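You operate a simulated robot arm through the tools that you are given. There is no shell and no other tool. Be economical: measure what you need, move in short steps, check, and stop when the job is done.

You run a simulated robot arm. Do the job below in one go: nothing can be reset, and whatever is moved stays where it is left.

JOB
Fit a new cartridge of the chart's grade and pump two shots.
Fine: the empty one goes in the grey box; clamp the new one; the blue knob stays on rollers. Where these are worked on the way, their far stop is far enough and under half their travel is too little: cartridge clamp.

Only the result counts: the job must be done as asked and must still hold three seconds after the hand-in. Knocking over, shifting, dropping, spilling or breaking anything else fails it.

ROBOT AND FRAMES
A 7-joint arm with a two-finger parallel gripper, fixed in place. Base frame: the origin is at the foot of the arm, x ahead of it, y to its left, z up; the work surface is at about z = 0.72. Units: m, rad, N and s.
With the tool pointing down near the work surface it reaches from about 0.28 to 0.68 m from the base axis. Its first joint turns from -1.152 to 1.152 rad. Payload 1.57 kg.
The tool frame sits at the grasp point between the pads (the TCP): z along the fingers, y along the line on which they close. The tips reach 0.03 m beyond it. Largest opening 0.11 m; finger width 0.024, thickness 0.012; the body of the gripper, 0.048 by 0.112 m, starts 0.078 m behind the TCP.
Orientation is told as [roll, pitch, yaw] about the base's x, y, z axes, in that order, counted from this pose: with the fingers straight down and closing along the base's y, the tool's x points along the base's -x, its y along +y and its z along -z.

CONTROLS
- The arm moves only by the tool servo_tool. Its argument "targets" is a list that holds one entry, the list of rows, each a list of 7 numbers: the turn, a rotation vector about the base's x, y, z in rad, then the shift along the base's x, y, z in m, then the finger opening in m, from 0 to 0.11. In form: [[[wx, wy, wz, dx, dy, dz, gripper], ...]]. A call has 1 to 20 rows; each row shifts and turns the commanded pose from where the row before left it. Rows are played at 5 a second. More than 0.05 m and 0.15 rad between two rows, or a gripper value outside its range, and nothing of the call is played. Where a pose cannot be reached the arm comes as near as it can. A force on the tool above 40 N (or 10 N above the force at the start of the call, whichever is more), or a blocked arm, ends the call early, and 0.2 s more pass. The fingers move at their own pace (about 0.108 m/s each) and stop on an object; they squeeze with about 41 N. The grip force told is the motor's: it shows also when the fingers shut on nothing. Time passes only in rows, and 0.2 s behind the last, so rows that do not move let the fingers close. The reply holds the time, the measured pose of the TCP, the force on the tool along the base axes, the opening and the grip force, in the units named above and with some noise, with the torque about the TCP (base axes, N m) and any sound that the robot's microphone picked up, and new pictures: "pictures" is both (left out), scene, wrist or none.
- Cameras (640 x 400 px; columns grow to the right, rows downward): "scene" is fixed at [0.1794, -0.4142, 1.3995]; the picture's right is [0.64, -0.77, 0.00], its down [-0.46, -0.38, -0.80] and it looks along [0.61, 0.51, -0.60] (base axes); focal length 340 px, centre (320, 200). "wrist" rides on the gripper at [0.07, 0.016, -0.141] in the tool frame; the picture's right is [-0.23, 0.97, 0.00], its down [-0.86, -0.20, -0.48] and it looks along [-0.47, -0.11, 0.88] (tool axes); focal length 222 px, centre (320, 200). There is no depth. A picture from a camera that has moved, and an enlarged one, comes with that camera's place and axes in the base frame and with its lens. The place of the scene camera against the robot may be out by one fixed shift of up to 0.012 m in any direction.
- close_up(camera, box): a new picture of the part [left, top, right, bottom] of that camera's present view, enlarged. The clock stands still meanwhile.
- finish_job(): hands the job in; it is judged then, once.

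Work in short steps. Places have to be worked out from the pictures, the camera data and where the tool is seen: move nearer, look again, correct. Check each grasp and each placing, and mend what went wrong. You have 120 turns and 200 pictures in all, those below and enlarged ones among them. Open the gripper and draw the arm clear of the work before you hand the job in, unless the task says otherwise; then end with one line.

The tools are called after "Emit:" as a command line: name --argument value ..., lists and objects as JSON in quotes. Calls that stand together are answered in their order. servo_tool: Moves the arm, as the interface text tells. Its arguments: {"type":"object","properties":{"targets":{"type":"array"},"pictures":{"type":"string","enum":["both","scene","wrist","none"]}},"required":["targets"]} The other tools are called the same way: close_up (camera, box) takes an enlarged picture of a part of a camera's view; finish_job () hands the job in.

At the start:

```text
time: 0.0
position: [0.4471, 0.112, 1.1816]
ee_rot: [0.001, 0.001, 0.0]
force: [0.1, -0.3, -0.3]
ft_torque: [0.0, -0.01, 0.01]
opening: 0.1098
grasp_force: 0.0
```

scene: 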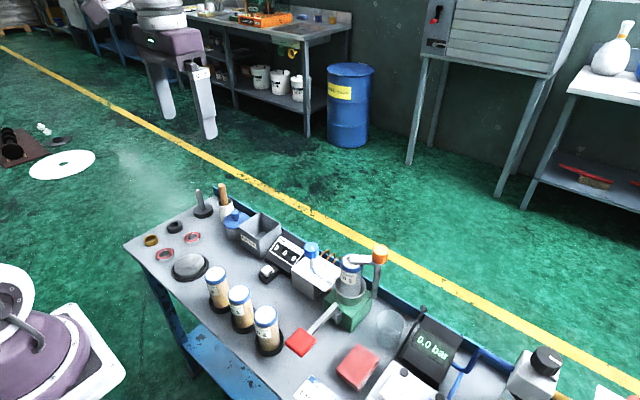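
wrist: 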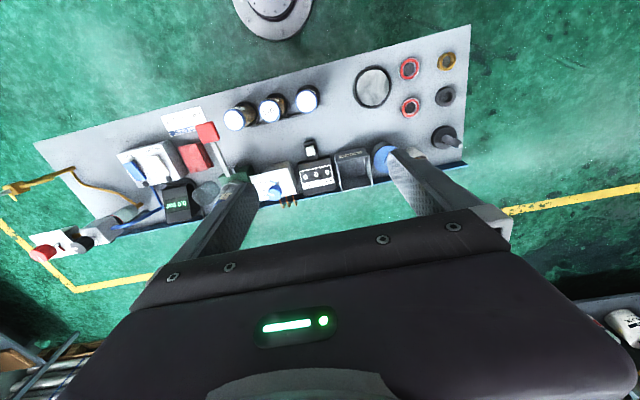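

I start by enlarging the work area to identify the chart, cartridges, clamp, pump lever and knob.

Emit:
close_up --camera "scene" --box '[190, 220, 330, 360]'

Emit:
close_up --camera "scene" --box '[280, 230, 400, 400]'

Emit:
close_up --camera "wrist" --box '[120, 80, 340, 220]'

Emit:
close_up --camera "scene" --box '[380, 310, 580, 400]'

```text
2.86 times, centred on (260, 290) of scene
camera zoom: at [0.1794, -0.4142, 1.3995], right [0.64, -0.77, 0.0], down [-0.46, -0.38, -0.8], along [0.61, 0.51, -0.6], focal length 971 px, centre (491, -57)
```

zoom: 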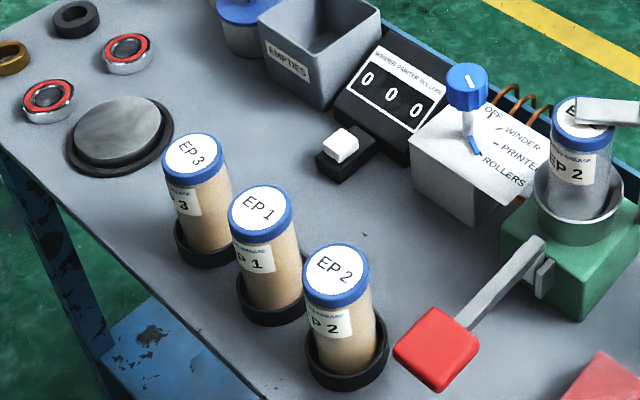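

```text
2.35 times, centred on (340, 315) of scene
camera zoom: at [0.1794, -0.4142, 1.3995], right [0.64, -0.77, 0.0], down [-0.46, -0.38, -0.8], along [0.61, 0.51, -0.6], focal length 800 px, centre (273, -71)
```

zoom: 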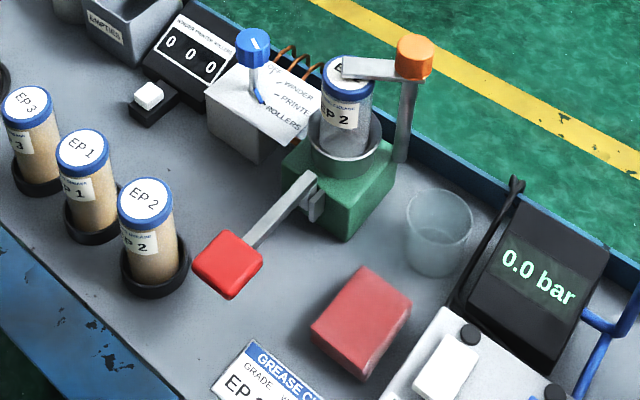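

```text
2.86 times, centred on (230, 150) of wrist
camera zoom: at [0.3768, 0.1281, 1.3217], right [0.23, 0.97, 0.0], down [0.86, -0.2, 0.48], along [0.47, -0.11, -0.88], focal length 635 px, centre (577, 343)
```

zoom: 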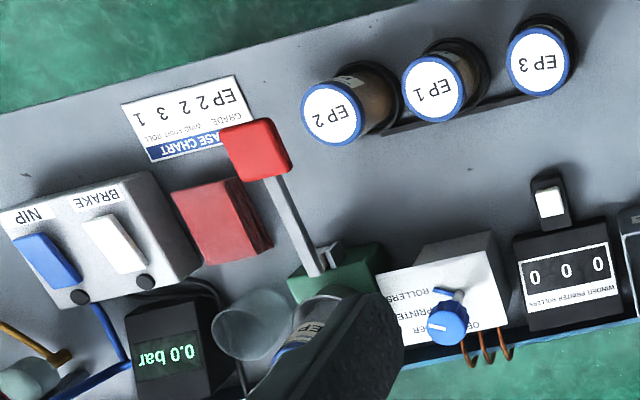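

```text
3.20 times, centred on (480, 355) of scene
camera zoom: at [0.1794, -0.4142, 1.3995], right [0.64, -0.77, 0.0], down [-0.46, -0.38, -0.8], along [0.61, 0.51, -0.6], focal length 1088 px, centre (-192, -296)
```

zoom: 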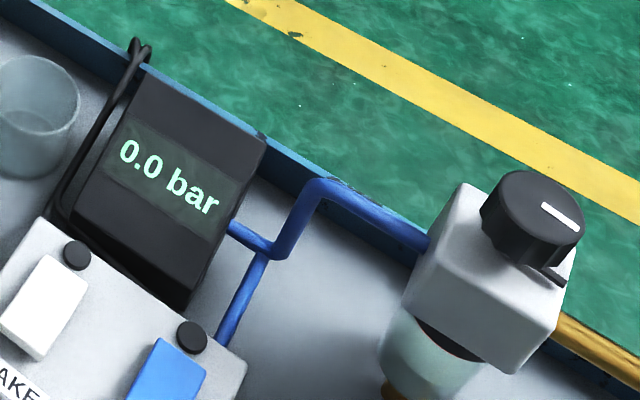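

The chart shows "EP 2 …" but is partly hidden. I move over the pump side with the hand high to read the chart and see the clamp.

Emit:
servo_tool --targets '[[[0, 0, 0, 0.005, -0.045, -0.005, 0.11], [0, 0, 0, 0.005, -0.045, -0.005, 0.11], [0, 0, 0, 0.005, -0.045, -0.005, 0.11], [0, 0, 0, 0.005, -0.045, -0.005, 0.11], [0, 0, 0, 0.005, -0.045, -0.005, 0.11], [0, 0, 0, 0.005, -0.045, -0.005, 0.11], [0, 0, 0, 0.005, 0, 0, 0.11]]]' --pictures "wrist"

```text
time: 1.6
position: [0.4829, -0.1587, 1.1509]
ee_rot: [-0.001, 0.001, 0.004]
force: [-0.4, -0.2, 0.0]
ft_torque: [0.03, -0.07, -0.01]
opening: 0.1097
grasp_force: 0.1
camera wrist: at [0.4125, -0.1417, 1.2923], right [0.23, 0.97, 0.0], down [0.85, -0.2, 0.48], along [0.47, -0.11, -0.88], focal length 222 px, centre (320, 200)
```

wrist: 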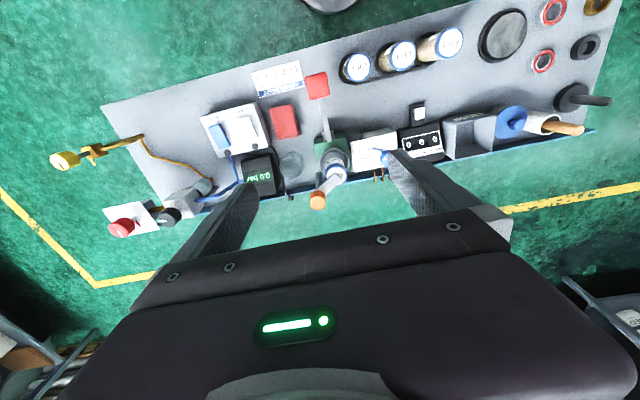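

Now I enlarge chart, pump and clamp.

Emit:
close_up --camera "wrist" --box '[240, 50, 350, 120]'

Emit:
close_up --camera "wrist" --box '[270, 120, 400, 220]'

Emit:
close_up --camera "scene" --box '[280, 230, 400, 330]'

```text
5.71 times, centred on (295, 85) of wrist
camera zoom: at [0.4125, -0.1417, 1.2923], right [0.23, 0.97, 0.0], down [0.85, -0.2, 0.48], along [0.47, -0.11, -0.88], focal length 1269 px, centre (463, 857)
```

zoom: 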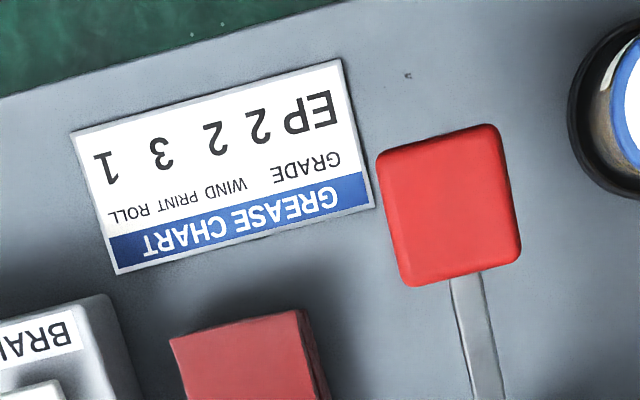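

```text
4.00 times, centred on (335, 170) of wrist
camera zoom: at [0.4125, -0.1417, 1.2923], right [0.23, 0.97, 0.0], down [0.85, -0.2, 0.48], along [0.47, -0.11, -0.88], focal length 888 px, centre (260, 320)
```

zoom: 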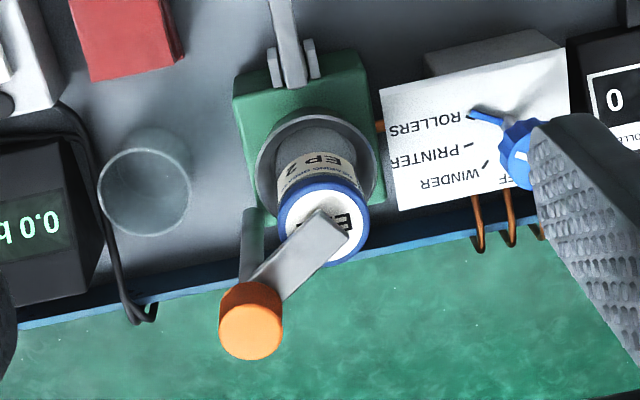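

```text
4.00 times, centred on (340, 280) of scene
camera zoom: at [0.1794, -0.4142, 1.3995], right [0.64, -0.77, 0.0], down [-0.46, -0.38, -0.8], along [0.61, 0.51, -0.6], focal length 1359 px, centre (240, -120)
```

zoom: 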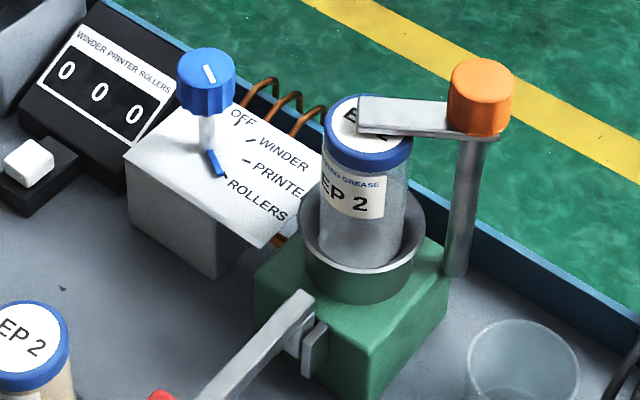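

Grade EP 2 is confirmed and the knob is on ROLLERS. I judge the clamp's orange knob at about (0.627, -0.197, top 0.90), pump cartridge cap at (0.595, -0.151, 0.855). I move above the knob for a closer look.

Emit:
servo_tool --targets '[[[0, 0, 0, 0.036, -0.01, -0.03, 0.06], [0, 0, 0, 0.036, -0.01, -0.03, 0.06], [0, 0, 0, 0.036, -0.01, -0.03, 0.06], [0, 0, 0, 0.036, -0.008, -0.03, 0.06], [0, 0, 0, 0, 0, -0.03, 0.06], [0, 0, 0, 0, 0, 0, 0.06]]]'

```text
time: 3.0
position: [0.6269, -0.196, 0.9989]
ee_rot: [0.001, -0.001, 0.0]
force: [-0.5, 0.2, -0.6]
ft_torque: [0.0, 0.0, 0.0]
opening: 0.0599
grasp_force: 0.0
camera wrist: at [0.5576, -0.1795, 1.1404], right [0.23, 0.97, 0.0], down [0.86, -0.2, 0.48], along [0.47, -0.11, -0.88], focal length 222 px, centre (320, 200)
```

scene: 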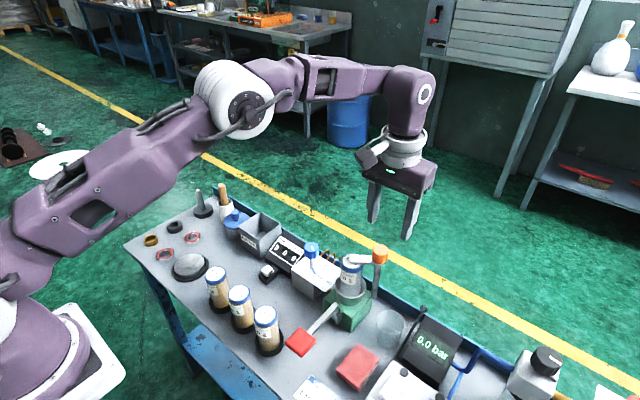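
wrist: 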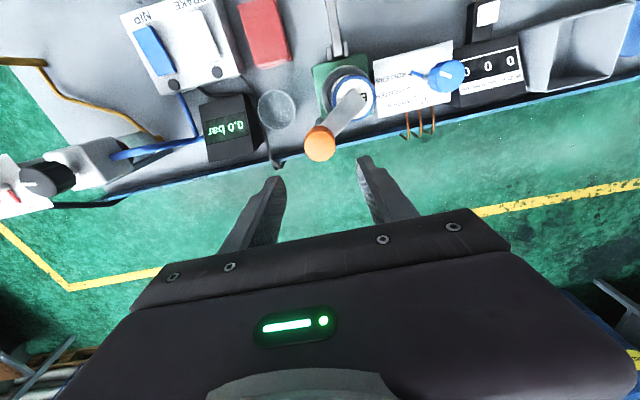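

A close-up for exact knob and cap pixels.

Emit:
close_up --camera "wrist" --box '[250, 40, 410, 180]'

Emit:
close_up --camera "scene" --box '[320, 160, 440, 310]'

```text
2.86 times, centred on (330, 110) of wrist
camera zoom: at [0.5576, -0.1795, 1.1404], right [0.23, 0.97, 0.0], down [0.86, -0.2, 0.48], along [0.47, -0.11, -0.88], focal length 635 px, centre (291, 457)
```

zoom: 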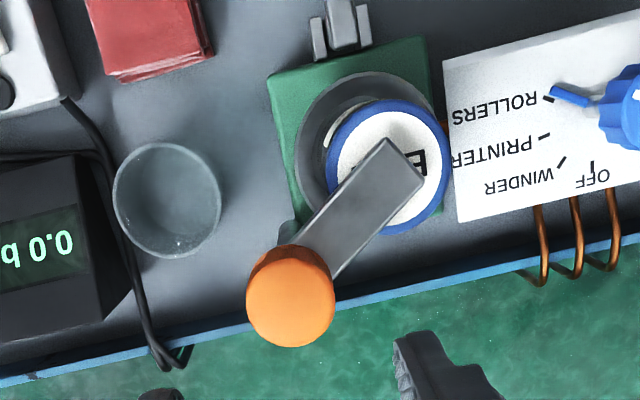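

```text
2.67 times, centred on (380, 235) of scene
camera zoom: at [0.1794, -0.4142, 1.3995], right [0.64, -0.77, 0.0], down [-0.46, -0.38, -0.8], along [0.61, 0.51, -0.6], focal length 906 px, centre (160, 107)
```

zoom: 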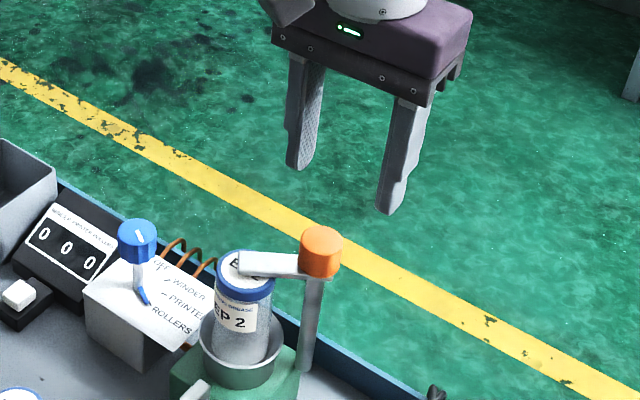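

Combining both cameras (scene picture shows about a 1 cm shift against the fingers), knob axis ≈ (0.6175, -0.193), top ≈ 0.915; cap top ≈ 0.888. I turn the hand -0.9 rad so the fingers straddle the clamp arm, and come lower.

Emit:
servo_tool --targets '[[[0, 0, -0.15, -0.0095, 0.003, 0, 0.06], [0, 0, -0.15, 0, 0, 0, 0.06], [0, 0, -0.15, 0, 0, 0, 0.06], [0, 0, -0.15, 0, 0, -0.01, 0.06], [0, 0, -0.15, 0, 0, -0.01, 0.06], [0, 0, -0.15, 0, 0, -0.01, 0.06], [0, 0, 0, 0, 0, 0, 0.06]]]'

Emit:
close_up --camera "scene" --box '[310, 190, 440, 310]'

Emit:
close_up --camera "wrist" --box '[240, 100, 400, 220]'

```text
time: 4.6
position: [0.6171, -0.1929, 0.9707]
ee_rot: [0.0, 0.0, -0.902]
force: [0.6, 0.2, -0.3]
ft_torque: [0.01, 0.0, 0.04]
opening: 0.06
grasp_force: 0.1
camera wrist: at [0.586, -0.1274, 1.1116], right [0.9, 0.43, 0.0], down [0.37, -0.79, 0.48], along [0.2, -0.43, -0.88], focal length 222 px, centre (320, 200)
```

scene: 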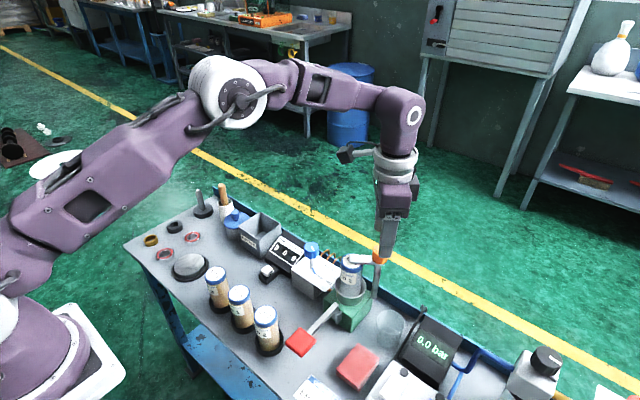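
wrist: 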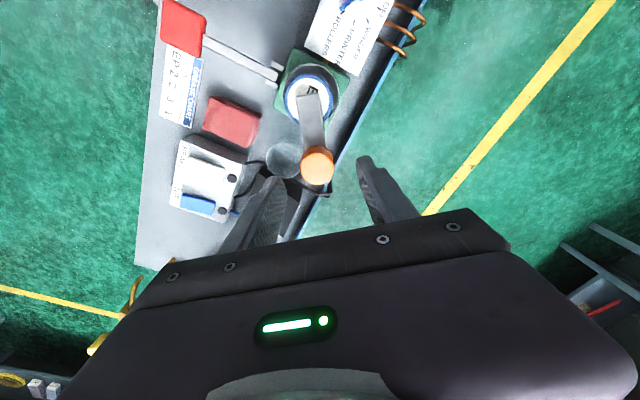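

```text
3.33 times, centred on (375, 250) of scene
camera zoom: at [0.1794, -0.4142, 1.3995], right [0.64, -0.77, 0.0], down [-0.46, -0.38, -0.8], along [0.61, 0.51, -0.6], focal length 1133 px, centre (137, 33)
```

zoom: 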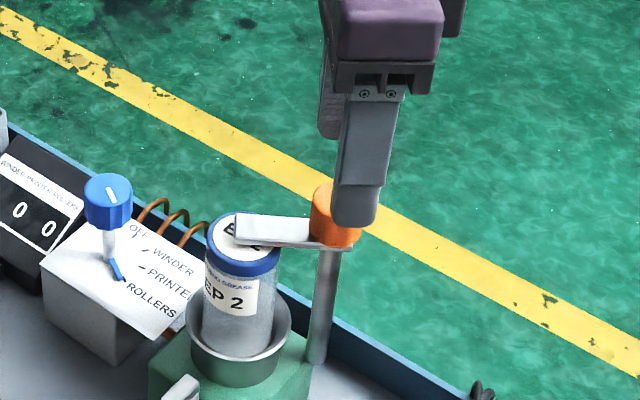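

```text
3.33 times, centred on (320, 160) of wrist
camera zoom: at [0.586, -0.1274, 1.1116], right [0.9, 0.43, 0.0], down [0.37, -0.79, 0.48], along [0.2, -0.43, -0.88], focal length 740 px, centre (320, 333)
```

zoom: 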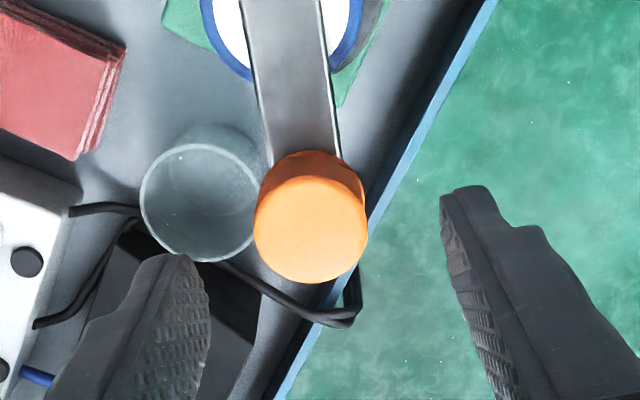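

Knob is confirmed at ≈ (0.6155, -0.195). I descend so the tips are around the knob and close.

Emit:
servo_tool --targets '[[[0, 0, 0, -0.0015, -0.002, -0.02, 0.06], [0, 0, 0, 0, 0, -0.02, 0.06], [0, 0, 0, 0, 0, -0.004, 0.06], [0, 0, 0, 0, 0, 0, 0.02], [0, 0, 0, 0, 0, 0, 0.02], [0, 0, 0, 0, 0, 0, 0.02]]]'

Emit:
close_up --camera "scene" --box '[310, 190, 440, 310]'

```text
time: 6.0
position: [0.6168, -0.1945, 0.9261]
ee_rot: [-0.001, -0.001, -0.898]
force: [2.7, 1.9, -2.9]
ft_torque: [-0.07, -0.24, 0.02]
opening: 0.0312
grasp_force: 39.9
camera wrist: at [0.5849, -0.13, 1.0677], right [0.9, 0.43, 0.0], down [0.38, -0.79, 0.48], along [0.21, -0.43, -0.88], focal length 222 px, centre (320, 200)
```

scene: 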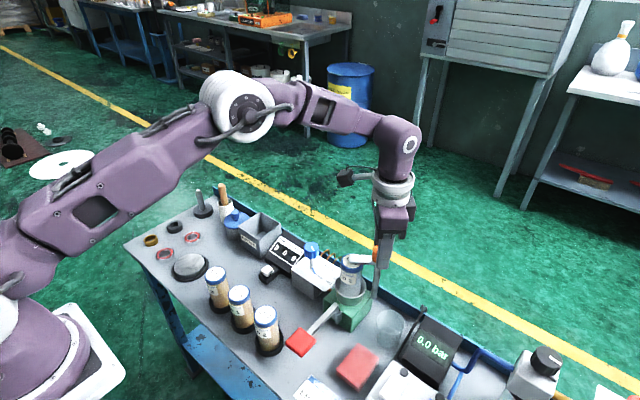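
wrist: 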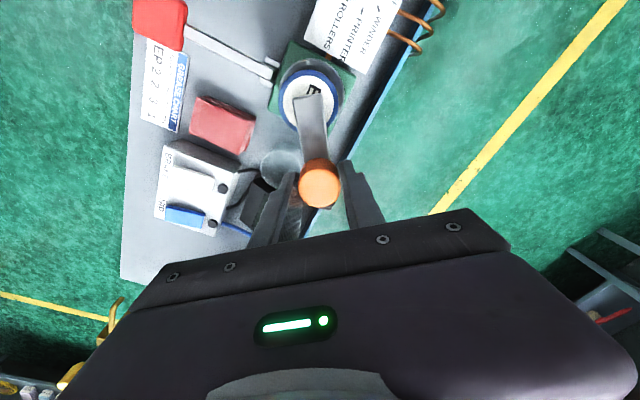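

```text
3.33 times, centred on (375, 250) of scene
camera zoom: at [0.1795, -0.4142, 1.3994], right [0.64, -0.77, 0.0], down [-0.46, -0.38, -0.8], along [0.61, 0.51, -0.6], focal length 1133 px, centre (137, 33)
```

zoom: 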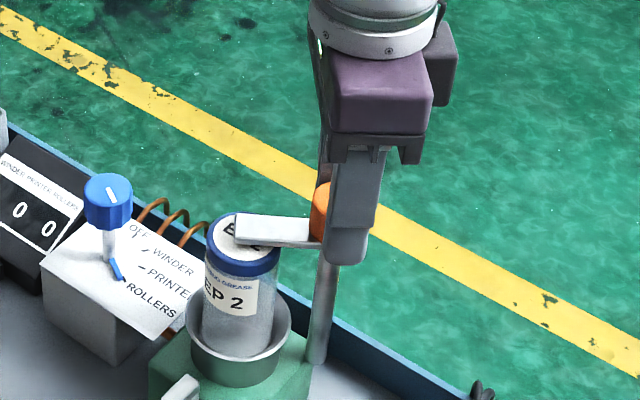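

The knob is gripped (0.031 m wide). I test a small turn counter-clockwise (arm swinging over the beaker side).

Emit:
servo_tool --targets '[[[0, 0, 0.1, 0, 0, 0, 0.02], [0, 0, 0.1, 0, 0, 0, 0.02], [0, 0, 0, 0, 0, 0, 0.02]]]' --pictures "wrist"

```text
time: 6.8
position: [0.6158, -0.1958, 0.9262]
ee_rot: [0.002, -0.004, -0.696]
force: [10.7, 0.6, -0.2]
ft_torque: [-0.04, -0.26, 0.03]
opening: 0.0312
grasp_force: 40.4
camera wrist: at [0.5724, -0.137, 1.0675], right [0.8, 0.6, 0.0], down [0.53, -0.7, 0.48], along [0.29, -0.38, -0.88], focal length 222 px, centre (320, 200)
```

wrist: 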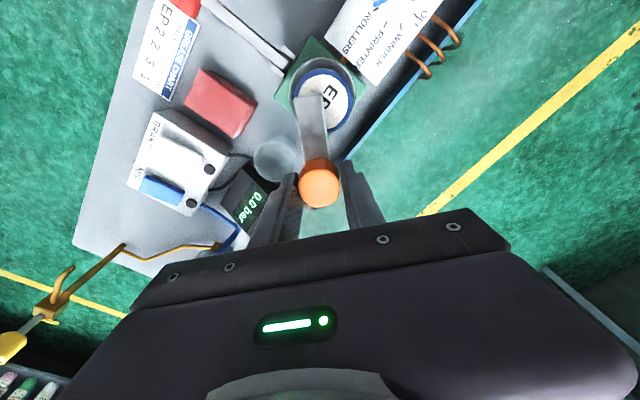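

The clamp turns freely with the hand. I continue, easing +x by 1 mm to relieve the side load.

Emit:
servo_tool --targets '[[[0, 0, 0.1, 0.001, 0, 0, 0.02], [0, 0, 0.1, 0, 0, 0, 0.02], [0, 0, 0.1, 0, 0, 0, 0.02], [0, 0, 0.1, 0, 0, 0, 0.02], [0, 0, 0, 0, 0, 0, 0.02]]]' --pictures "wrist"

```text
time: 8.0
position: [0.617, -0.1935, 0.9266]
ee_rot: [0.001, 0.0, -0.296]
force: [3.6, 15.2, 5.1]
ft_torque: [0.48, 0.02, -0.04]
opening: 0.0315
grasp_force: 40.1
camera wrist: at [0.5543, -0.158, 1.0677], right [0.5, 0.86, 0.0], down [0.76, -0.44, 0.48], along [0.41, -0.24, -0.88], focal length 222 px, centre (320, 200)
```

wrist: 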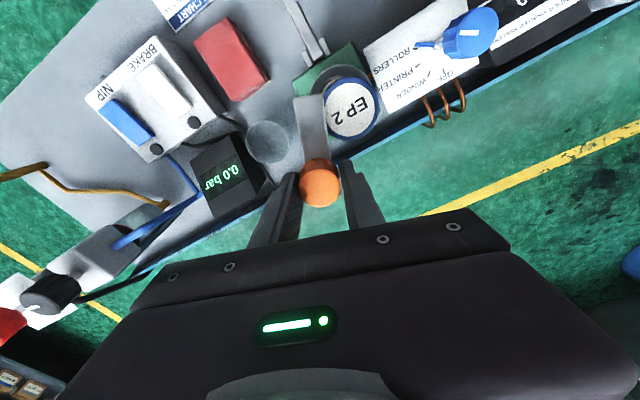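

It follows; side force now +y, so I ease +y and keep turning toward its stop.

Emit:
servo_tool --targets '[[[0, 0, 0.1, 0, 0.0015, 0, 0.02], [0, 0, 0.1, 0, 0, 0, 0.02], [0, 0, 0.1, 0, 0, 0, 0.02], [0, 0, 0.1, 0, 0, 0, 0.02], [0, 0, 0, 0, 0, 0, 0.02]]]' --pictures "wrist"

```text
time: 9.2
position: [0.6174, -0.1934, 0.9263]
ee_rot: [0.004, -0.001, 0.103]
force: [6.1, 15.9, -7.2]
ft_torque: [0.29, 0.01, -0.04]
opening: 0.0314
grasp_force: 39.9
camera wrist: at [0.5454, -0.184, 1.0677], right [0.13, 0.99, 0.0], down [0.87, -0.11, 0.48], along [0.47, -0.06, -0.88], focal length 222 px, centre (320, 200)
```

wrist: 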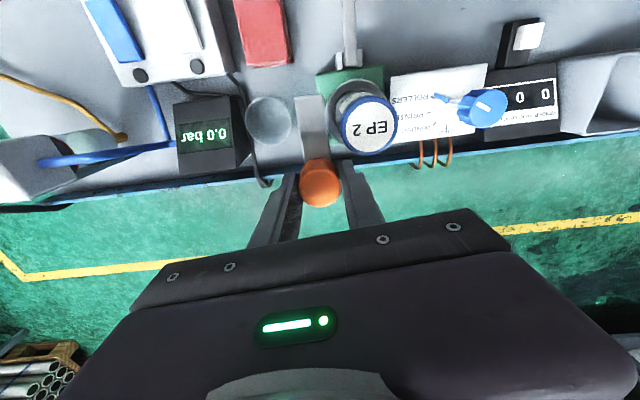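

Turned 1 rad; arm now points to -x, next to the cartridge. Continue toward the stop.

Emit:
servo_tool --targets '[[[0, 0, 0.1, 0.0005, 0.001, 0, 0.02], [0, 0, 0.1, 0, 0.0005, 0, 0.02], [0, 0, 0.1, 0, 0, 0, 0.02], [0, 0, 0.1, 0, 0, 0, 0.02], [0, 0, 0.1, 0, 0, 0, 0.02], [0, 0, 0, 0, 0, 0, 0.02]]]' --pictures "wrist"

```text
time: 10.6
position: [0.6171, -0.1917, 0.9266]
ee_rot: [0.002, 0.002, 0.602]
force: [-8.8, 13.9, -1.9]
ft_torque: [0.32, 0.39, -0.05]
opening: 0.0314
grasp_force: 39.9
camera wrist: at [0.5497, -0.2181, 1.0679], right [-0.36, 0.93, 0.0], down [0.82, 0.32, 0.48], along [0.44, 0.18, -0.88], focal length 222 px, centre (320, 200)
```

wrist: 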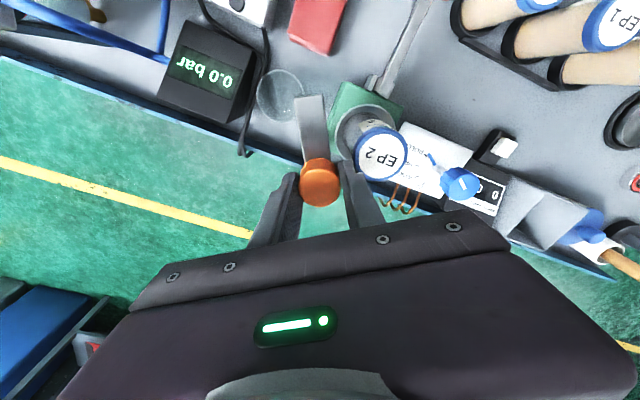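

1.5 rad turned, torque still small. Continue to find the stop.

Emit:
servo_tool --targets '[[[0, 0, 0.1, -0.0005, 0.001, 0, 0.02], [0, 0, 0.1, 0, 0, 0, 0.02], [0, 0, 0.1, 0, 0, 0, 0.02], [0, 0, 0, 0, 0, 0, 0.02]]]' --pictures "wrist"

```text
time: 11.6
position: [0.617, -0.1927, 0.9269]
ee_rot: [0.003, 0.002, 0.903]
force: [-12.6, 6.7, -5.6]
ft_torque: [0.05, 0.42, -0.04]
opening: 0.0315
grasp_force: 39.8
camera wrist: at [0.5599, -0.2359, 1.0679], right [-0.62, 0.78, 0.0], down [0.69, 0.55, 0.48], along [0.37, 0.3, -0.88], focal length 222 px, centre (320, 200)
```

wrist: 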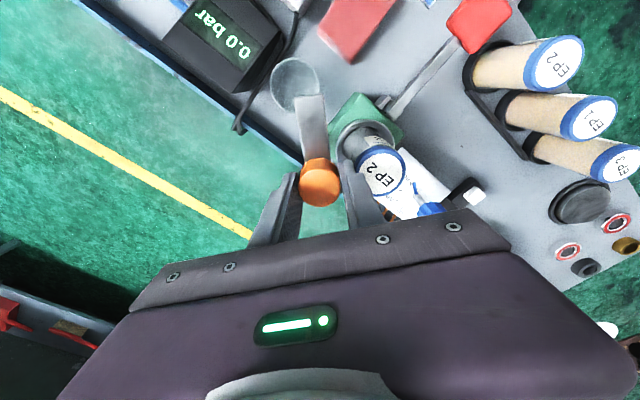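

Still turning freely at 1.8 rad; continue.

Emit:
servo_tool --targets '[[[0, 0, 0.1, -0.001, 0.0005, 0, 0.02], [0, 0, 0.1, 0, 0, 0, 0.02], [0, 0, 0.1, 0, 0, 0, 0.02], [0, 0, 0.1, 0, 0, 0, 0.02], [0, 0, 0, 0, 0, 0, 0.02]]]' --pictures "both"

```text
time: 12.8
position: [0.6148, -0.1914, 0.9261]
ee_rot: [0.001, -0.004, 1.304]
force: [-5.4, 7.6, -1.5]
ft_torque: [0.5, 0.06, -0.55]
opening: 0.0315
grasp_force: 39.9
camera wrist: at [0.581, -0.2527, 1.0679], right [-0.88, 0.48, 0.0], down [0.42, 0.77, 0.48], along [0.23, 0.42, -0.88], focal length 222 px, centre (320, 200)
```

scene: 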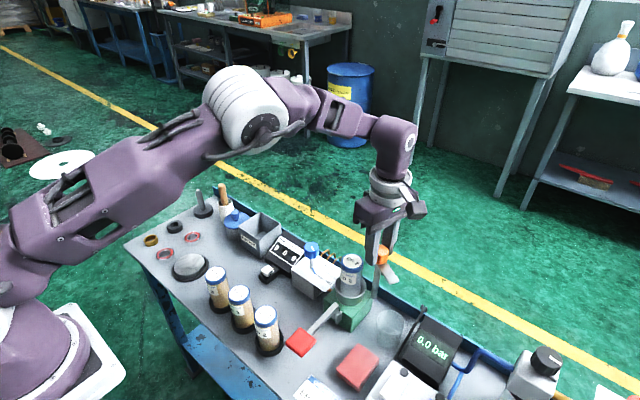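
wrist: 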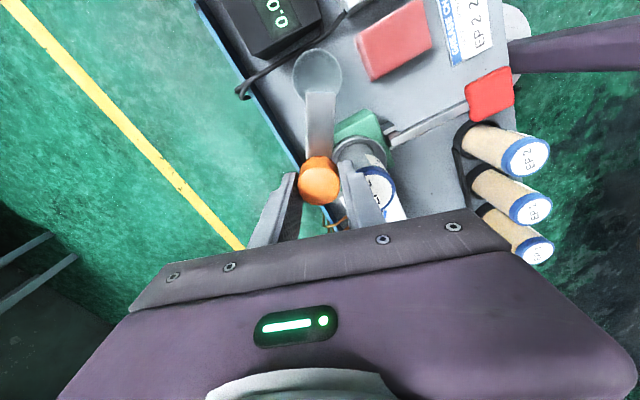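

Torque reached -0.55: the far stop is met. I release, rise, and turn the hand back.

Emit:
servo_tool --targets '[[[0, 0, 0, 0, 0, 0, 0.055], [0, 0, 0, 0, 0, 0, 0.055], [0, 0, 0, 0, 0, 0.03, 0.055], [0, 0, 0, 0, 0, 0.04, 0.055], [0, 0, 0, -0.01, 0.01, 0.04, 0.055], [0, 0, -0.15, -0.01, 0.01, 0.02, 0.11], [0, 0, -0.15, -0.01, 0.01, 0, 0.11], [0, 0, -0.15, 0, 0.01, 0, 0.11], [0, 0, -0.15, 0, 0, 0, 0.11], [0, 0, -0.15, 0, 0, 0, 0.11], [0, 0, -0.15, 0, 0, 0, 0.11], [0, 0, -0.15, 0, 0, 0, 0.11], [0, 0, -0.15, 0, 0, 0, 0.11], [0, 0, -0.1, 0, 0, 0, 0.11], [0, 0, 0, 0, 0, 0, 0.11]]]'

Emit:
close_up --camera "wrist" --box '[250, 60, 410, 180]'

Emit:
close_up --camera "scene" --box '[300, 220, 430, 330]'

```text
time: 16.0
position: [0.586, -0.1512, 1.057]
ee_rot: [0.0, 0.002, 0.001]
force: [0.1, 0.7, -0.9]
ft_torque: [-0.03, -0.03, 0.01]
opening: 0.1099
grasp_force: 0.0
camera wrist: at [0.5151, -0.1338, 1.1974], right [0.23, 0.97, 0.0], down [0.86, -0.2, 0.48], along [0.47, -0.11, -0.88], focal length 222 px, centre (320, 200)
```

scene: 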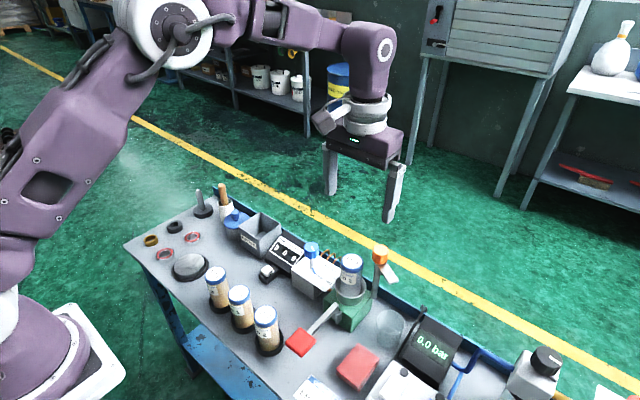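
wrist: 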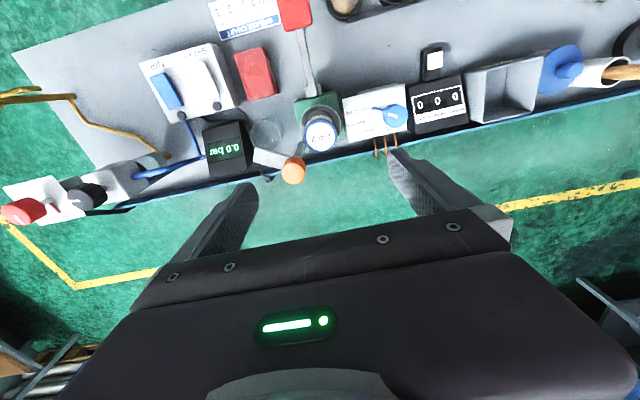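

```text
3.33 times, centred on (330, 120) of wrist
camera zoom: at [0.5151, -0.1338, 1.1974], right [0.23, 0.97, 0.0], down [0.86, -0.2, 0.48], along [0.47, -0.11, -0.88], focal length 740 px, centre (287, 467)
```

zoom: 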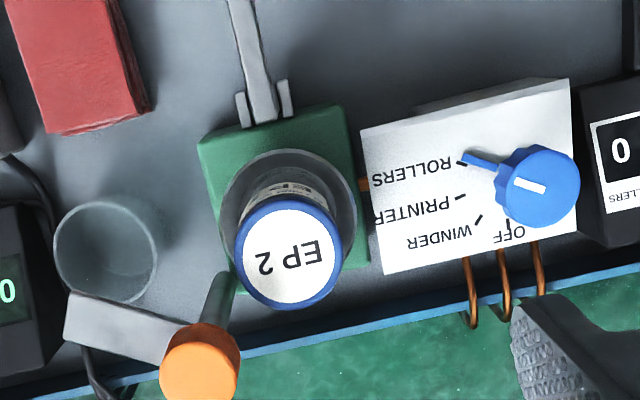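

```text
3.64 times, centred on (365, 275) of scene
camera zoom: at [0.1794, -0.4142, 1.3995], right [0.64, -0.77, 0.0], down [-0.46, -0.38, -0.8], along [0.61, 0.51, -0.6], focal length 1236 px, centre (156, -73)
```

zoom: 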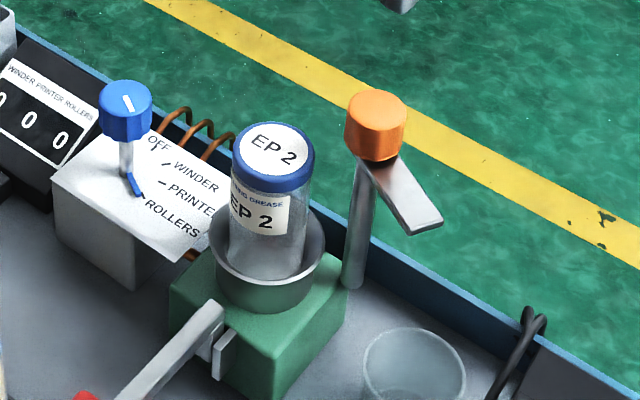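

Clamp arm is swung clear. Empty cartridge's axis ≈ (0.5835, -0.149), cap top ≈ 0.887. I turn the hand -0.5 rad to keep the fingers clear of the clamp post and descend in part.

Emit:
servo_tool --targets '[[[0, 0, -0.13, -0.0025, 0.002, -0.03, 0.08], [0, 0, -0.13, 0, 0, -0.03, 0.08], [0, 0, -0.12, 0, 0, -0.03, 0.08], [0, 0, -0.12, 0, 0, -0.03, 0.08], [0, 0, 0, 0, 0, 0, 0.08]]]'

Emit:
close_up --camera "wrist" --box '[230, 80, 410, 220]'

Emit:
close_up --camera "scene" --box '[300, 200, 430, 310]'

```text
time: 17.2
position: [0.5826, -0.1474, 0.9378]
ee_rot: [-0.002, 0.001, -0.498]
force: [-0.4, 0.3, -1.0]
ft_torque: [0.03, 0.03, -0.02]
opening: 0.0801
grasp_force: 0.1
camera wrist: at [0.5287, -0.099, 1.078], right [0.67, 0.75, 0.0], down [0.65, -0.58, 0.48], along [0.36, -0.32, -0.88], focal length 222 px, centre (320, 200)
```

scene: 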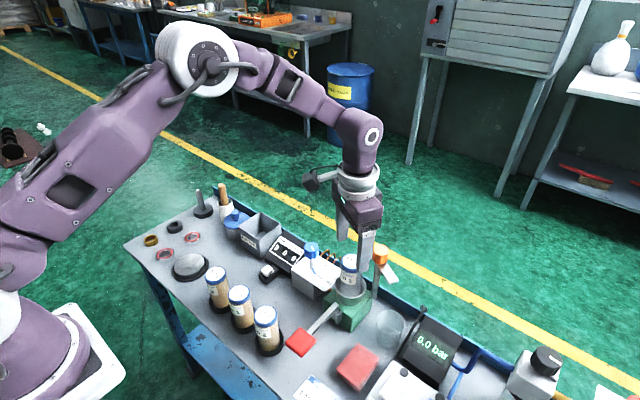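
wrist: 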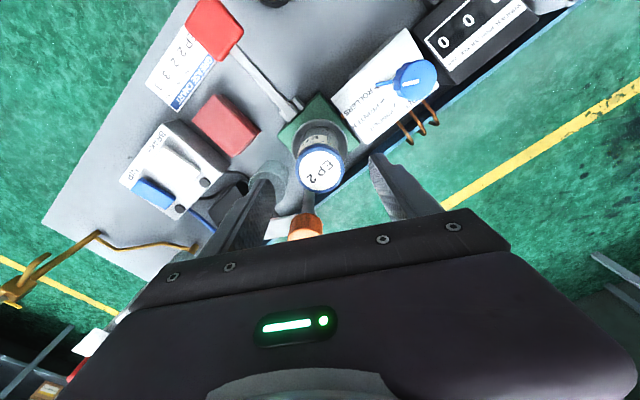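

```text
2.86 times, centred on (320, 150) of wrist
camera zoom: at [0.5287, -0.099, 1.078], right [0.67, 0.75, 0.0], down [0.65, -0.58, 0.48], along [0.36, -0.32, -0.88], focal length 635 px, centre (320, 343)
```

zoom: 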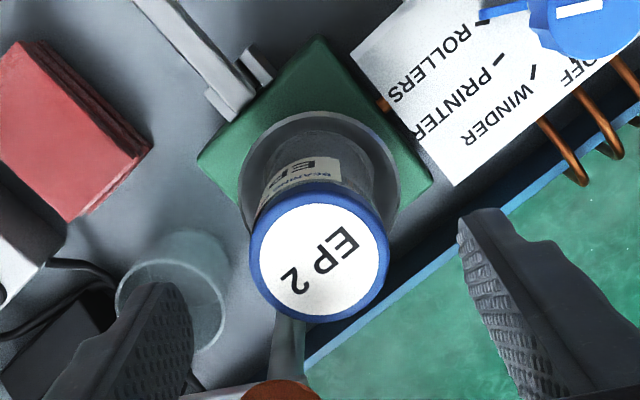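

```text
3.64 times, centred on (365, 255) of scene
camera zoom: at [0.1794, -0.4142, 1.3995], right [0.64, -0.77, 0.0], down [-0.46, -0.38, -0.8], along [0.61, 0.51, -0.6], focal length 1236 px, centre (156, 0)
```

zoom: 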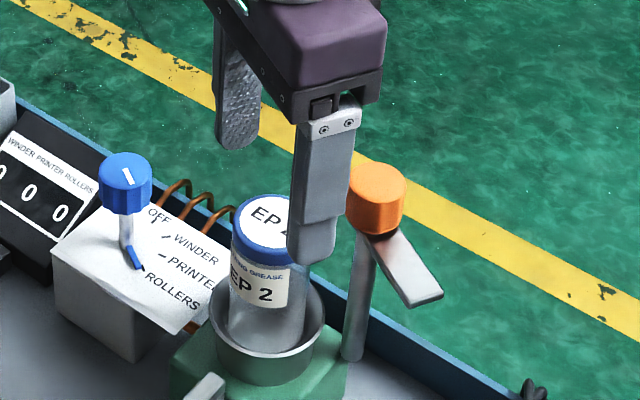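

The TCP is centred over the cap. I descend to TCP z ≈ 0.862 and close.

Emit:
servo_tool --targets '[[[0, 0, 0, 0.0005, 0, -0.025, 0.08], [0, 0, 0, 0, 0, -0.025, 0.08], [0, 0, 0, 0, 0, -0.025, 0.08], [0, 0, 0, 0, 0, 0, 0.03], [0, 0, 0, 0, 0, 0, 0.03], [0, 0, 0, 0, 0, 0, 0.03]]]' --pictures "scene"

```text
time: 18.6
position: [0.5835, -0.1501, 0.862]
ee_rot: [0.0, 0.0, -0.499]
force: [-0.2, 1.0, -0.4]
ft_torque: [-0.02, -0.01, 0.0]
opening: 0.045
grasp_force: 41.3
```

scene: 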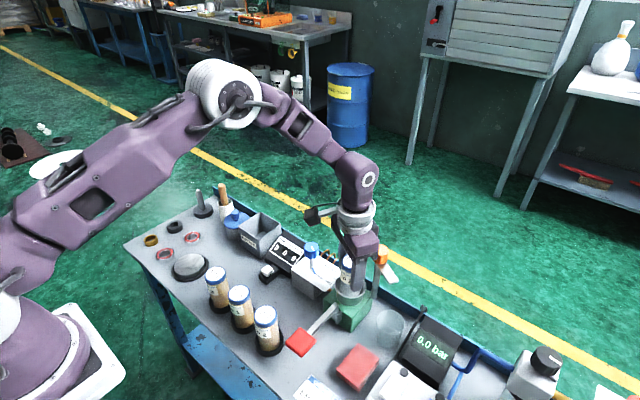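

Gripped at 0.045 m. I lift straight up slowly.

Emit:
servo_tool --targets '[[[0, 0, 0, 0, 0, 0.015, 0.03], [0, 0, 0, 0, 0, 0.02, 0.03], [0, 0, 0, 0, 0, 0.025, 0.03], [0, 0, 0, 0, 0, 0.03, 0.03], [0, 0, 0, 0, 0, 0.03, 0.03], [0, 0, 0, 0, 0, 0.03, 0.03], [0, 0, 0, 0, 0, 0, 0.03]]]'

Emit:
close_up --camera "scene" --box '[210, 160, 400, 310]'

```text
time: 20.2
position: [0.5821, -0.1493, 1.0108]
ee_rot: [0.0, 0.001, -0.499]
force: [-0.3, 0.1, -1.5]
ft_torque: [0.01, 0.02, 0.01]
opening: 0.0449
grasp_force: 41.5
camera wrist: at [0.5277, -0.0996, 1.1512], right [0.67, 0.75, 0.0], down [0.66, -0.58, 0.48], along [0.36, -0.32, -0.88], focal length 222 px, centre (320, 200)
```

scene: 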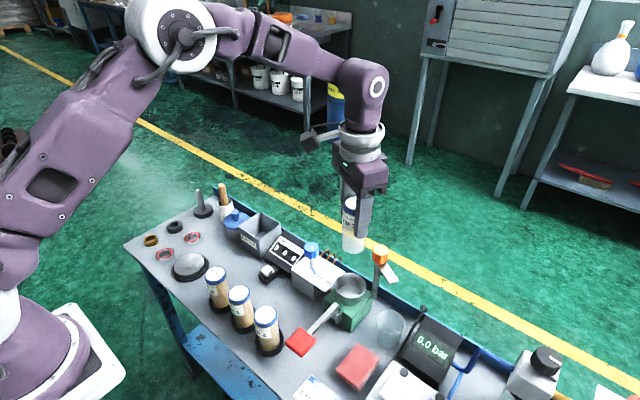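
wrist: 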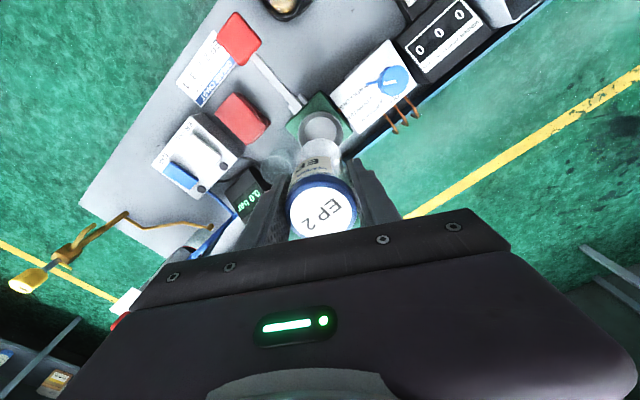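

```text
2.67 times, centred on (305, 235) of scene
camera zoom: at [0.1794, -0.4142, 1.3995], right [0.64, -0.77, 0.0], down [-0.46, -0.38, -0.8], along [0.61, 0.51, -0.6], focal length 906 px, centre (360, 107)
```

zoom: 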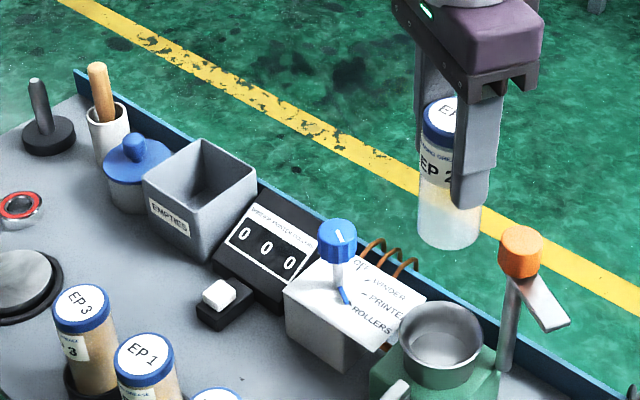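

The empty (about 0.11 m tall) is out. I carry it at height to above the EMPTIES box, about (0.595, 0.16), turning the hand back to yaw 0.

Emit:
servo_tool --targets '[[[0, 0, 0, 0, 0.02, 0.01, 0.03], [0, 0, 0.1, 0, 0.04, 0.005, 0.03], [0, 0, 0.1, 0, 0.04, 0, 0.03], [0, 0, 0.1, 0, 0.04, 0, 0.03], [0, 0, 0.1, 0.005, 0.04, 0, 0.03], [0, 0, 0.1, 0.005, 0.04, 0, 0.03], [0, 0, 0, 0.005, 0.04, 0, 0.03], [0, 0, 0, 0, 0.03, 0, 0.03], [0, 0, 0, 0, 0.02, 0, 0.03], [0, 0, 0, 0, 0, 0, 0.03]]]'

Emit:
close_up --camera "wrist" --box '[230, 40, 410, 200]'

Emit:
close_up --camera "scene" --box '[190, 160, 320, 290]'

```text
time: 22.4
position: [0.5989, 0.1617, 1.027]
ee_rot: [0.001, 0.0, 0.002]
force: [0.0, -0.4, -1.3]
ft_torque: [-0.04, 0.03, 0.02]
opening: 0.0448
grasp_force: 41.3
camera wrist: at [0.5282, 0.1787, 1.167], right [0.23, 0.97, 0.0], down [0.86, -0.2, 0.48], along [0.47, -0.11, -0.88], focal length 222 px, centre (320, 200)
```

scene: 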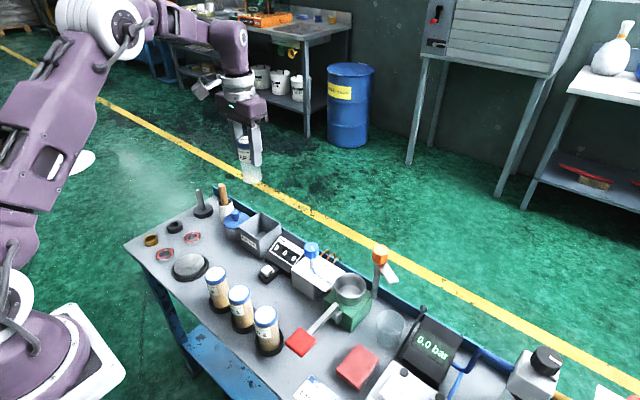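
wrist: 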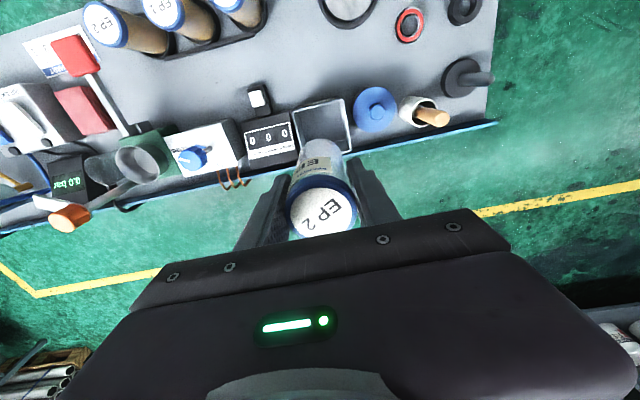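

```text
2.50 times, centred on (320, 120) of wrist
camera zoom: at [0.5282, 0.1787, 1.167], right [0.23, 0.97, 0.0], down [0.86, -0.2, 0.48], along [0.47, -0.11, -0.88], focal length 555 px, centre (320, 400)
```

zoom: 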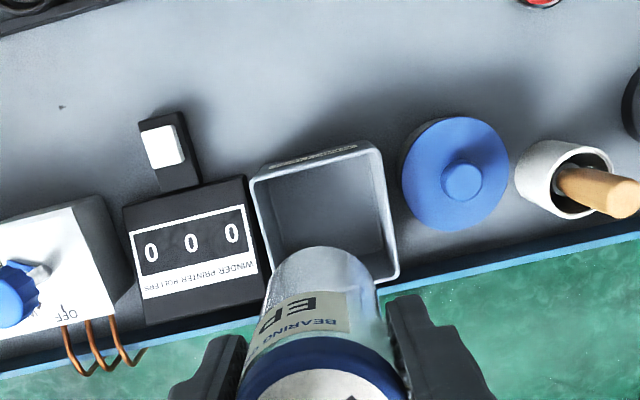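

```text
3.08 times, centred on (255, 225) of scene
camera zoom: at [0.1794, -0.4142, 1.3995], right [0.64, -0.77, 0.0], down [-0.46, -0.38, -0.8], along [0.61, 0.51, -0.6], focal length 1046 px, centre (520, 123)
```

zoom: 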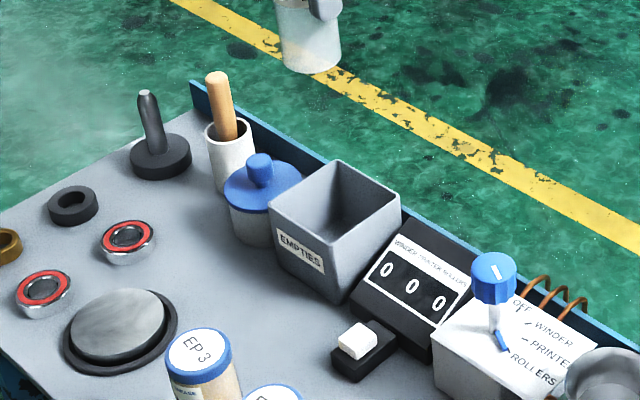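

Box rim spans x 0.562–0.649, y 0.125–0.205, centre ≈ (0.605, 0.165). I centre and lower most of the way.

Emit:
servo_tool --targets '[[[0, 0, 0, 0.005, 0.003, -0.02, 0.03], [0, 0, 0, 0, 0, -0.03, 0.03], [0, 0, 0, 0, 0, -0.03, 0.03], [0, 0, 0, 0, 0, -0.03, 0.03], [0, 0, 0, 0, 0, -0.02, 0.03], [0, 0, 0, 0, 0, 0, 0.03]]]'

Emit:
close_up --camera "scene" --box '[190, 160, 320, 290]'

Emit:
close_up --camera "wrist" --box '[230, 80, 410, 240]'

```text
time: 23.8
position: [0.6043, 0.1657, 0.8961]
ee_rot: [0.0, 0.001, 0.002]
force: [0.5, 0.7, -1.6]
ft_torque: [-0.01, -0.02, 0.0]
opening: 0.0451
grasp_force: 40.9
camera wrist: at [0.5342, 0.1819, 1.0371], right [0.23, 0.97, 0.0], down [0.86, -0.2, 0.48], along [0.47, -0.11, -0.88], focal length 222 px, centre (320, 200)
```

scene: 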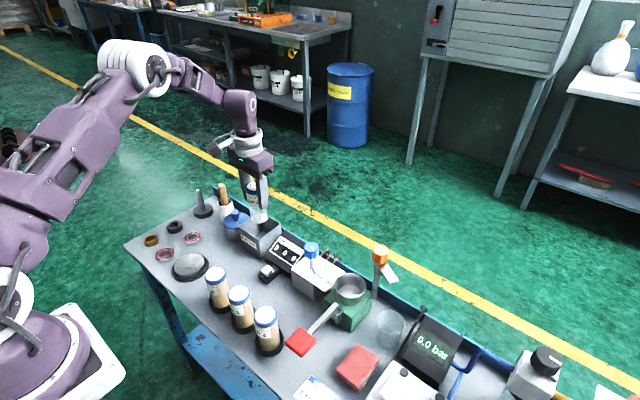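
wrist: 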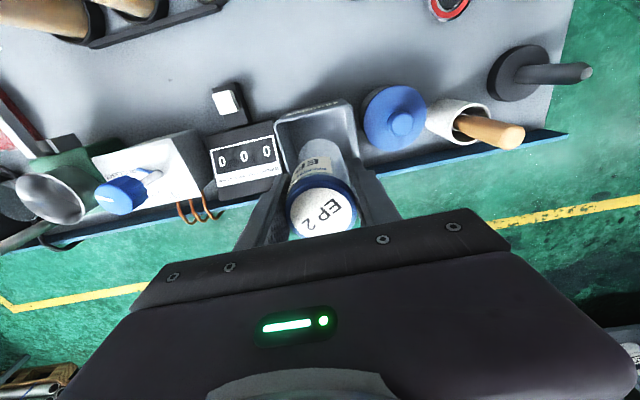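

```text
3.08 times, centred on (255, 225) of scene
camera zoom: at [0.1794, -0.4142, 1.3995], right [0.64, -0.77, 0.0], down [-0.46, -0.38, -0.8], along [0.61, 0.51, -0.6], focal length 1046 px, centre (520, 123)
```

zoom: 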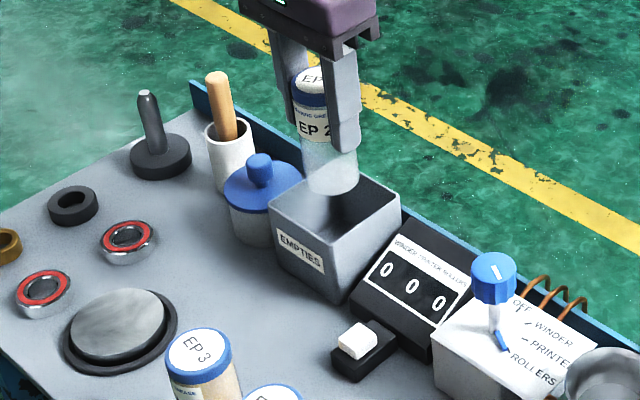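

```text
2.50 times, centred on (320, 160) of wrist
camera zoom: at [0.5342, 0.1819, 1.0371], right [0.23, 0.97, 0.0], down [0.86, -0.2, 0.48], along [0.47, -0.11, -0.88], focal length 555 px, centre (320, 300)
```

zoom: 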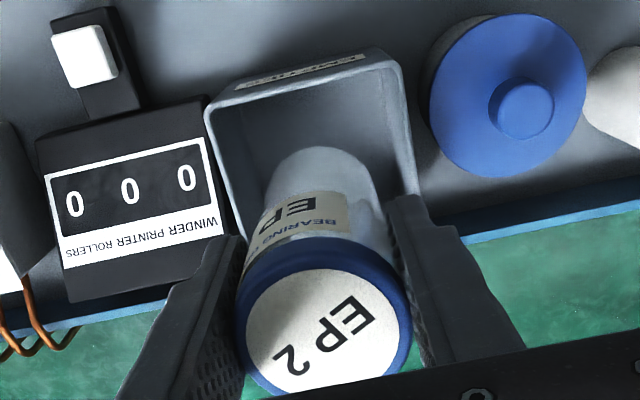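

Well centred over the box. Lower to near the floor, then in small steps to contact.

Emit:
servo_tool --targets '[[[0, 0, 0, 0, 0.001, -0.02, 0.03], [0, 0, 0, 0, 0, -0.02, 0.03], [0, 0, 0, 0, 0, -0.02, 0.03], [0, 0, 0, 0, 0, -0.01, 0.03], [0, 0, 0, 0, 0, -0.005, 0.03], [0, 0, 0, 0, 0, 0, 0.03]]]' --pictures "scene"

```text
time: 25.2
position: [0.6032, 0.1658, 0.8214]
ee_rot: [-0.001, -0.002, 0.004]
force: [-0.2, 0.4, -1.5]
ft_torque: [0.03, 0.0, -0.03]
opening: 0.0452
grasp_force: 41.0
```

scene: 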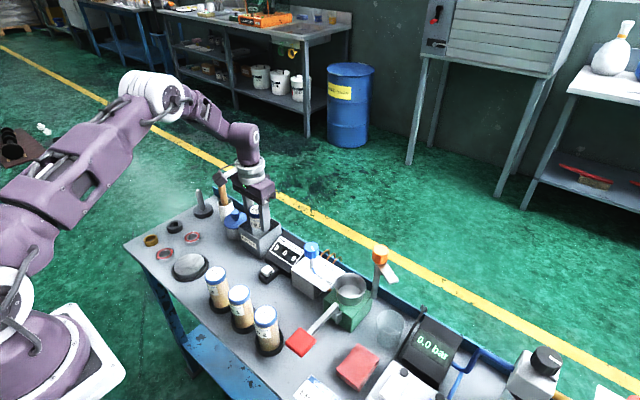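

No contact yet; small further steps, watching the force.

Emit:
servo_tool --targets '[[[0, 0, 0, 0, 0, -0.003, 0.03], [0, 0, 0, 0, 0, -0.003, 0.03], [0, 0, 0, 0, 0, -0.002, 0.03], [0, 0, 0, 0, 0, 0, 0.03]]]' --pictures "wrist"

Emit:
close_up --camera "scene" --box '[190, 160, 320, 290]'

```text
time: 26.2
position: [0.6031, 0.1656, 0.8136]
ee_rot: [0.0, 0.0, 0.001]
force: [0.3, 0.2, -1.7]
ft_torque: [-0.04, 0.02, 0.02]
opening: 0.0449
grasp_force: 41.2
camera wrist: at [0.5327, 0.1819, 0.9548], right [0.23, 0.97, 0.0], down [0.86, -0.2, 0.48], along [0.47, -0.11, -0.88], focal length 222 px, centre (320, 200)
```

wrist: 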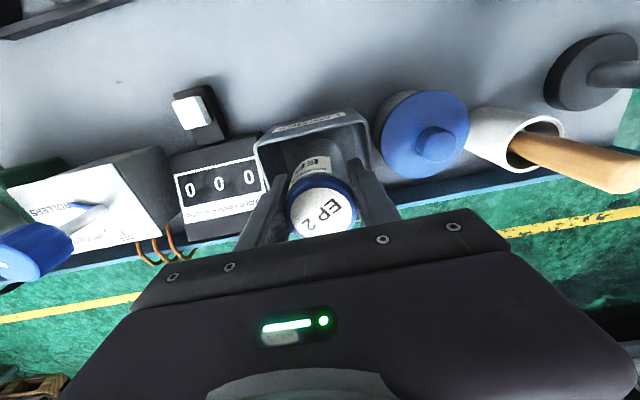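

```text
3.08 times, centred on (255, 225) of scene
camera zoom: at [0.1794, -0.4142, 1.3995], right [0.64, -0.77, 0.0], down [-0.46, -0.38, -0.8], along [0.61, 0.51, -0.6], focal length 1046 px, centre (520, 123)
```

zoom: 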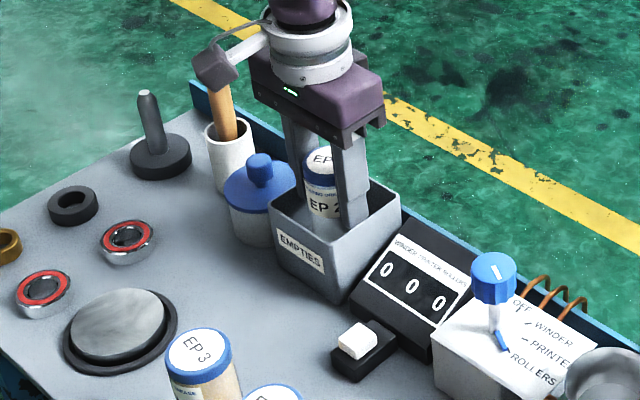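

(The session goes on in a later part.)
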